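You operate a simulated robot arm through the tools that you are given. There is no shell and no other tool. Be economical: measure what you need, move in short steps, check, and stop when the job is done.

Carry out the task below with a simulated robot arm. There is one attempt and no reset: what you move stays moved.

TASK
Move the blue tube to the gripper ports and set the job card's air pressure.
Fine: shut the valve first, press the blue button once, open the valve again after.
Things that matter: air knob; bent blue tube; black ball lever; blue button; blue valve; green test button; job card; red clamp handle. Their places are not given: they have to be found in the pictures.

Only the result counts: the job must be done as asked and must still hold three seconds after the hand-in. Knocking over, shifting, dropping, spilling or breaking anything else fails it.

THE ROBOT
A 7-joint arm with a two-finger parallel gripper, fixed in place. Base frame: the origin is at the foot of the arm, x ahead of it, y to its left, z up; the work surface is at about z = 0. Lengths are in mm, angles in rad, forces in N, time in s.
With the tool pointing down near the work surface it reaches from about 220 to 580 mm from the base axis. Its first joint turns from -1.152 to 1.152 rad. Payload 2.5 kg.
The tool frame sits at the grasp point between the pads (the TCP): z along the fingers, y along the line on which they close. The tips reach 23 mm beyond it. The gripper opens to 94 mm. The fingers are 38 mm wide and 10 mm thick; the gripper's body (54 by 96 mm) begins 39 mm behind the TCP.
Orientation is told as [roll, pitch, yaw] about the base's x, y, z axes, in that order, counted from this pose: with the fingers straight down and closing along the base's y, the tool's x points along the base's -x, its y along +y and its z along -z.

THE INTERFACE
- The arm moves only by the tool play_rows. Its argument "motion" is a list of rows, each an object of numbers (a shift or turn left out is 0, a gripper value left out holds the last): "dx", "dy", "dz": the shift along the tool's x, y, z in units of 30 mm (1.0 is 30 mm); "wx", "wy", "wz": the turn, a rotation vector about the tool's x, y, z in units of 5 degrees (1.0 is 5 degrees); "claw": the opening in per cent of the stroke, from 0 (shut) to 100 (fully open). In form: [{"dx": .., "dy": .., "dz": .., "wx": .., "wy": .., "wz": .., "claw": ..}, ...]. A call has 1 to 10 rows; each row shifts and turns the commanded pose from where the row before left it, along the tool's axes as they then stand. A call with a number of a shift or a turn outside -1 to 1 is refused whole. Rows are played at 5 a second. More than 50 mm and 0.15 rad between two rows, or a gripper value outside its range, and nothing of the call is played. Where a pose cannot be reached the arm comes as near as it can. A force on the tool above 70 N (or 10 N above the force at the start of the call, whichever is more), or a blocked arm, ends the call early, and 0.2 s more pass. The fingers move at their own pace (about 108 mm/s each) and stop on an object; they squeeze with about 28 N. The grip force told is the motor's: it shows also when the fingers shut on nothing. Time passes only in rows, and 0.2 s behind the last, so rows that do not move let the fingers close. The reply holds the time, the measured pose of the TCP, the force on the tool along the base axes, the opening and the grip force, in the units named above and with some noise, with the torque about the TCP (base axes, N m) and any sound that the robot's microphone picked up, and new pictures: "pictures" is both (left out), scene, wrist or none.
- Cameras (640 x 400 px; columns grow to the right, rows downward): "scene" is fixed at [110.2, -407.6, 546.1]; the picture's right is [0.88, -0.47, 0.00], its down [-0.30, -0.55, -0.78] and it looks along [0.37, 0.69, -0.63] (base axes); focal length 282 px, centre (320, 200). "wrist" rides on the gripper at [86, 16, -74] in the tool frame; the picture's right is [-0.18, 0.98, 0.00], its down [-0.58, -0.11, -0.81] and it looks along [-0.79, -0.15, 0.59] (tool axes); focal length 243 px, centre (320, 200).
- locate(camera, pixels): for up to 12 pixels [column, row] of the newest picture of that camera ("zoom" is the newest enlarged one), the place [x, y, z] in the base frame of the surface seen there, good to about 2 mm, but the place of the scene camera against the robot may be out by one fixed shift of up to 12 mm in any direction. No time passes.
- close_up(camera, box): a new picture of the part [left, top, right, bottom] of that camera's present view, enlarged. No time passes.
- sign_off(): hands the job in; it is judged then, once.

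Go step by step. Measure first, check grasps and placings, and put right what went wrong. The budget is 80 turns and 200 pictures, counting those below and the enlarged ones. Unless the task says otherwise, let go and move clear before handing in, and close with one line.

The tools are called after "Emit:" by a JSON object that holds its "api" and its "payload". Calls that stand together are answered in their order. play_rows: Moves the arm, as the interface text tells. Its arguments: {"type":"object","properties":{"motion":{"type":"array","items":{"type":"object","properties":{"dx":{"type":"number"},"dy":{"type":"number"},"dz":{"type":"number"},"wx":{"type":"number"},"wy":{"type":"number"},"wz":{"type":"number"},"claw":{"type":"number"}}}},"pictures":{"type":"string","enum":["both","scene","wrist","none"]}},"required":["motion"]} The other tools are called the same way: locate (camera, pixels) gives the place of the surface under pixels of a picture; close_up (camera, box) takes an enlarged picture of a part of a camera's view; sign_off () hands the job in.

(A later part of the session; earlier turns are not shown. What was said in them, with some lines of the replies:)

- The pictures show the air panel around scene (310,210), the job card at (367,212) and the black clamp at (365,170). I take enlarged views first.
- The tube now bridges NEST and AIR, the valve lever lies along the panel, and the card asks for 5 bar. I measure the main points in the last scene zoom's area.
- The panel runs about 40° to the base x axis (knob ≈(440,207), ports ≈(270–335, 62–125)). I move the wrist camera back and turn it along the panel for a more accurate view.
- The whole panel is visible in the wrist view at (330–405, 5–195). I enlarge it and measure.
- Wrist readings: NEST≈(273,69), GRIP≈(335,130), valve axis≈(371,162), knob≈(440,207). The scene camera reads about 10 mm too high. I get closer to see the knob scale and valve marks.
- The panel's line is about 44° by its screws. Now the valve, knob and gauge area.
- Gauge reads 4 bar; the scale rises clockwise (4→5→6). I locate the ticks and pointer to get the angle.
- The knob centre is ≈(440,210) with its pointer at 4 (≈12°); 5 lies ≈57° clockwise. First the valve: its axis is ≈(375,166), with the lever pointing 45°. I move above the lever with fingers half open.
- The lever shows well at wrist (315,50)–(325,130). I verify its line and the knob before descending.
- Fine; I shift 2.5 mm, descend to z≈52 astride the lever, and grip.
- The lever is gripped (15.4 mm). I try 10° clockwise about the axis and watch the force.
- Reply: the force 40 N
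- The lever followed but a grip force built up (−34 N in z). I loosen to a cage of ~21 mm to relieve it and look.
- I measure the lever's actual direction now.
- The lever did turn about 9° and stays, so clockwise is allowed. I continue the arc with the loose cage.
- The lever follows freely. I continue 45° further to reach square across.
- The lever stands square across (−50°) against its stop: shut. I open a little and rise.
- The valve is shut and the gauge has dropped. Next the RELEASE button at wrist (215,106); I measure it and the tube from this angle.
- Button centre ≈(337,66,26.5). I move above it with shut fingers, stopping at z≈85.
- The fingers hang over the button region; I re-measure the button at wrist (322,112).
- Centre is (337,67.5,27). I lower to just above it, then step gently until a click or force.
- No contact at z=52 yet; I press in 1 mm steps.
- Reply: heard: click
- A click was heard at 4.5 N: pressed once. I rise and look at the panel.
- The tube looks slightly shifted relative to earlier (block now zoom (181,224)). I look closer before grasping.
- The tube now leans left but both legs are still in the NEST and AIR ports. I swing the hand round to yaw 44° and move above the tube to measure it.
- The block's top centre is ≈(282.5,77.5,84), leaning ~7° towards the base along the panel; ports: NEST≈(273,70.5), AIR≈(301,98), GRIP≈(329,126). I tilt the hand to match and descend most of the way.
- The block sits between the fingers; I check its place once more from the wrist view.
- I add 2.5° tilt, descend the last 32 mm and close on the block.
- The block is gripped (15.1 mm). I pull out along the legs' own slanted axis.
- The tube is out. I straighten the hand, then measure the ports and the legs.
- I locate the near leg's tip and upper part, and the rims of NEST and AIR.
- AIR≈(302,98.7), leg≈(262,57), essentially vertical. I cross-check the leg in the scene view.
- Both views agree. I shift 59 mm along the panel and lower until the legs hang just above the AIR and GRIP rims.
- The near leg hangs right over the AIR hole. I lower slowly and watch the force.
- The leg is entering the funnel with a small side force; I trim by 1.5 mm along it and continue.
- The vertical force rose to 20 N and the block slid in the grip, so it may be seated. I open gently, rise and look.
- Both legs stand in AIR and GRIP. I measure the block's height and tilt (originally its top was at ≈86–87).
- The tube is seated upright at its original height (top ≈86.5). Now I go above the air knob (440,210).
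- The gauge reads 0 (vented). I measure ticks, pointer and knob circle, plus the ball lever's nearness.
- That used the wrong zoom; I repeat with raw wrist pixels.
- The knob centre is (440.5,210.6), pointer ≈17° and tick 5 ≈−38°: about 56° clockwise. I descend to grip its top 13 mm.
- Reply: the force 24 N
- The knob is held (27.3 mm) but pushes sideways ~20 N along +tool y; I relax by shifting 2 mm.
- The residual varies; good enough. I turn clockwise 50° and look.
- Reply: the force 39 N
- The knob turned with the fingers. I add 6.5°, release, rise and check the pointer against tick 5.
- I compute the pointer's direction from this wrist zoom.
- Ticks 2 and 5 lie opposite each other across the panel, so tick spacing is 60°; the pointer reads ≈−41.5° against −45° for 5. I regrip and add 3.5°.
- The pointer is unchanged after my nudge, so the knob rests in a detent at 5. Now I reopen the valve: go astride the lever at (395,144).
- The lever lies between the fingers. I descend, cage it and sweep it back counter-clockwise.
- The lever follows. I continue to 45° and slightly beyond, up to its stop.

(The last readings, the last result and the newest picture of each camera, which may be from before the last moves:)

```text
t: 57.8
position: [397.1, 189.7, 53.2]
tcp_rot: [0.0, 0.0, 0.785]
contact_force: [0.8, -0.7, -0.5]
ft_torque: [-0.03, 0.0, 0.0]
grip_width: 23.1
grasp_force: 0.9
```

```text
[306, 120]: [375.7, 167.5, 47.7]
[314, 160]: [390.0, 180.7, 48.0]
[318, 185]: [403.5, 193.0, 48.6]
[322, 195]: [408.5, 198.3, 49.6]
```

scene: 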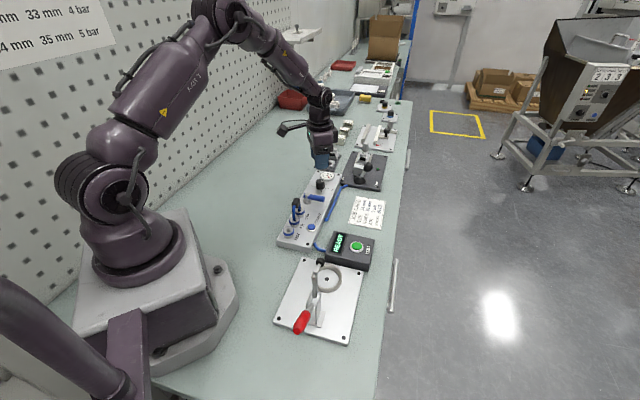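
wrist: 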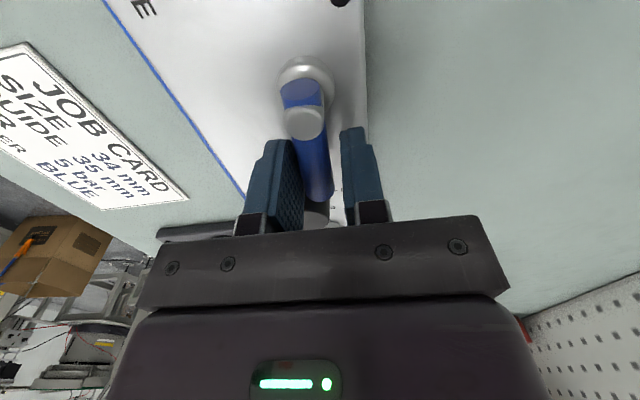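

The lever is at ≈43°. I push one and a half steps more to make sure it meets the stop, then let go and rise.

Emit:
{"api": "play_rows", "payload": {"motion": [{"dy": 0.0905, "wz": -1}, {"dy": 0.06, "wz": -0.6}, {}], "pictures": "none"}}

Emit:
{"api": "play_rows", "payload": {"motion": [{"dy": -0.1, "claw": 42}, {"claw": 42}, {"dz": -1}, {"dz": -1}, {"dz": -1}, {"dx": 0.9, "dz": -0.8}, {"dx": 0.9}, {"dx": 0.9}, {}], "pictures": "both"}}

Emit:
{"api": "close_up", "payload": {"camera": "scene", "box": [285, 160, 345, 220]}}

Emit:
{"api": "close_up", "payload": {"camera": "wrist", "box": [270, 60, 400, 220]}}

```text
t: 58.6
position: [395.2, 192.1, 54.1]
tcp_rot: [-0.002, 0.0, 0.923]
contact_force: [5.9, -8.5, -0.9]
ft_torque: [-0.03, -0.11, -0.23]
grip_width: 27.0
grasp_force: 5.1
```

```text
t: 60.6
position: [349.3, 125.9, 168.0]
tcp_rot: [0.001, 0.001, 0.923]
contact_force: [-0.8, 0.6, 0.5]
ft_torque: [-0.01, 0.0, -0.05]
grip_width: 39.5
grasp_force: 0.0
```

scene: 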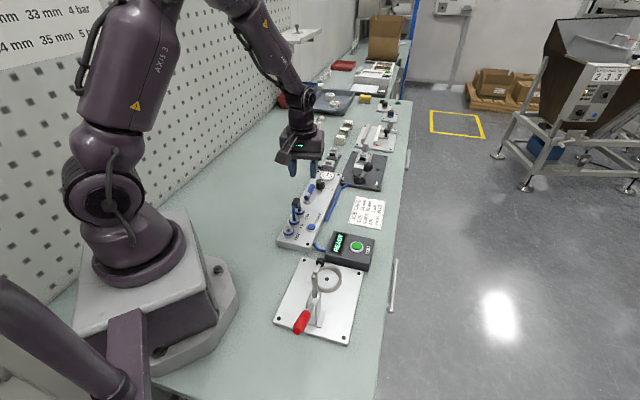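
wrist: 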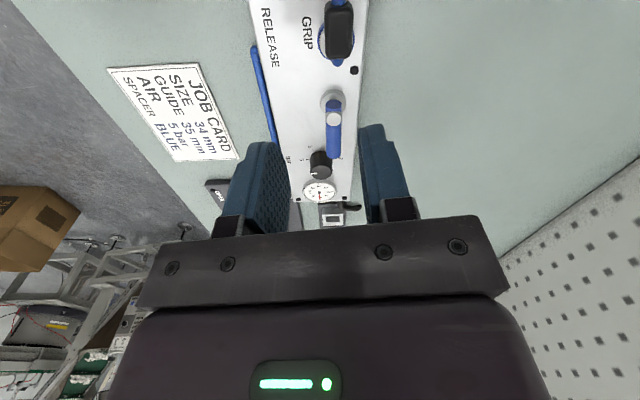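

```text
6.67 times, centred on (315, 190) of scene
```

zoom: 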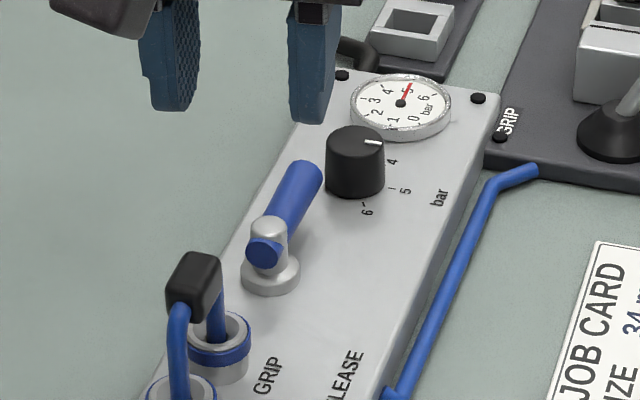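

```text
2.50 times, centred on (335, 140) of wrist
```

zoom: 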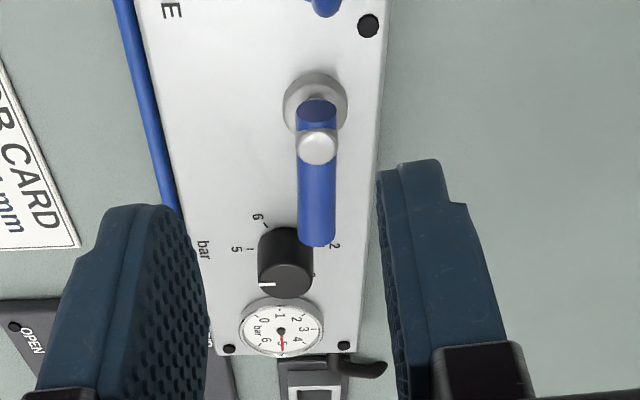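

The valve is open and the gauge needle stands at 5. One close look at gauge and tube under pressure.

Emit:
{"api": "play_rows", "payload": {"motion": [{"dz": -0.5}, {}, {}, {}, {}], "pictures": "scene"}}

Emit:
{"api": "close_up", "payload": {"camera": "scene", "box": [312, 165, 337, 190]}}

Emit:
{"api": "close_up", "payload": {"camera": "scene", "box": [280, 190, 330, 240]}}

```text
t: 61.8
position: [347.9, 126.2, 183.0]
tcp_rot: [-0.001, 0.001, 0.922]
contact_force: [-0.1, -0.3, -1.2]
ft_torque: [0.0, -0.01, -0.01]
grip_width: 39.5
grasp_force: 0.0
```

scene: 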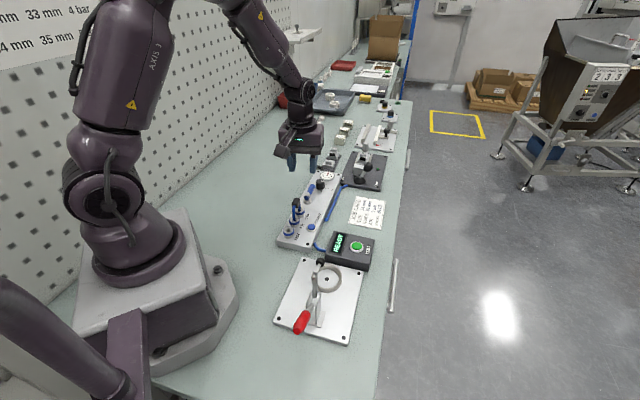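

```text
16.00 times, centred on (324, 178) of scene
```

zoom: 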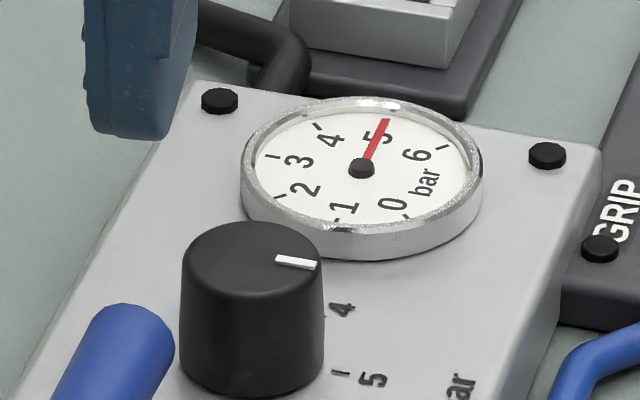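

```text
8.00 times, centred on (305, 215) of scene
```

zoom: 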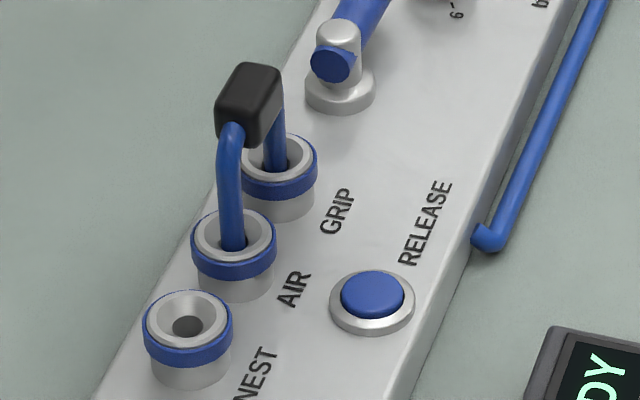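

The gauge reads 5 bar, the tube stands seated in AIR and GRIP under pressure, the valve is open and the hand is clear. I hand in.

Emit:
{"api": "sign_off", "payload": {}}

```text
The job is handed in.
```

The job is handed in: the blue tube now bridges AIR and GRIP, the pressure reads 5 bar as the job card asks, and the valve is open again. I shut the valve first and pressed the blue button once, with a click. The tube was leaning slightly after the press, but it is now upright and fully seated.
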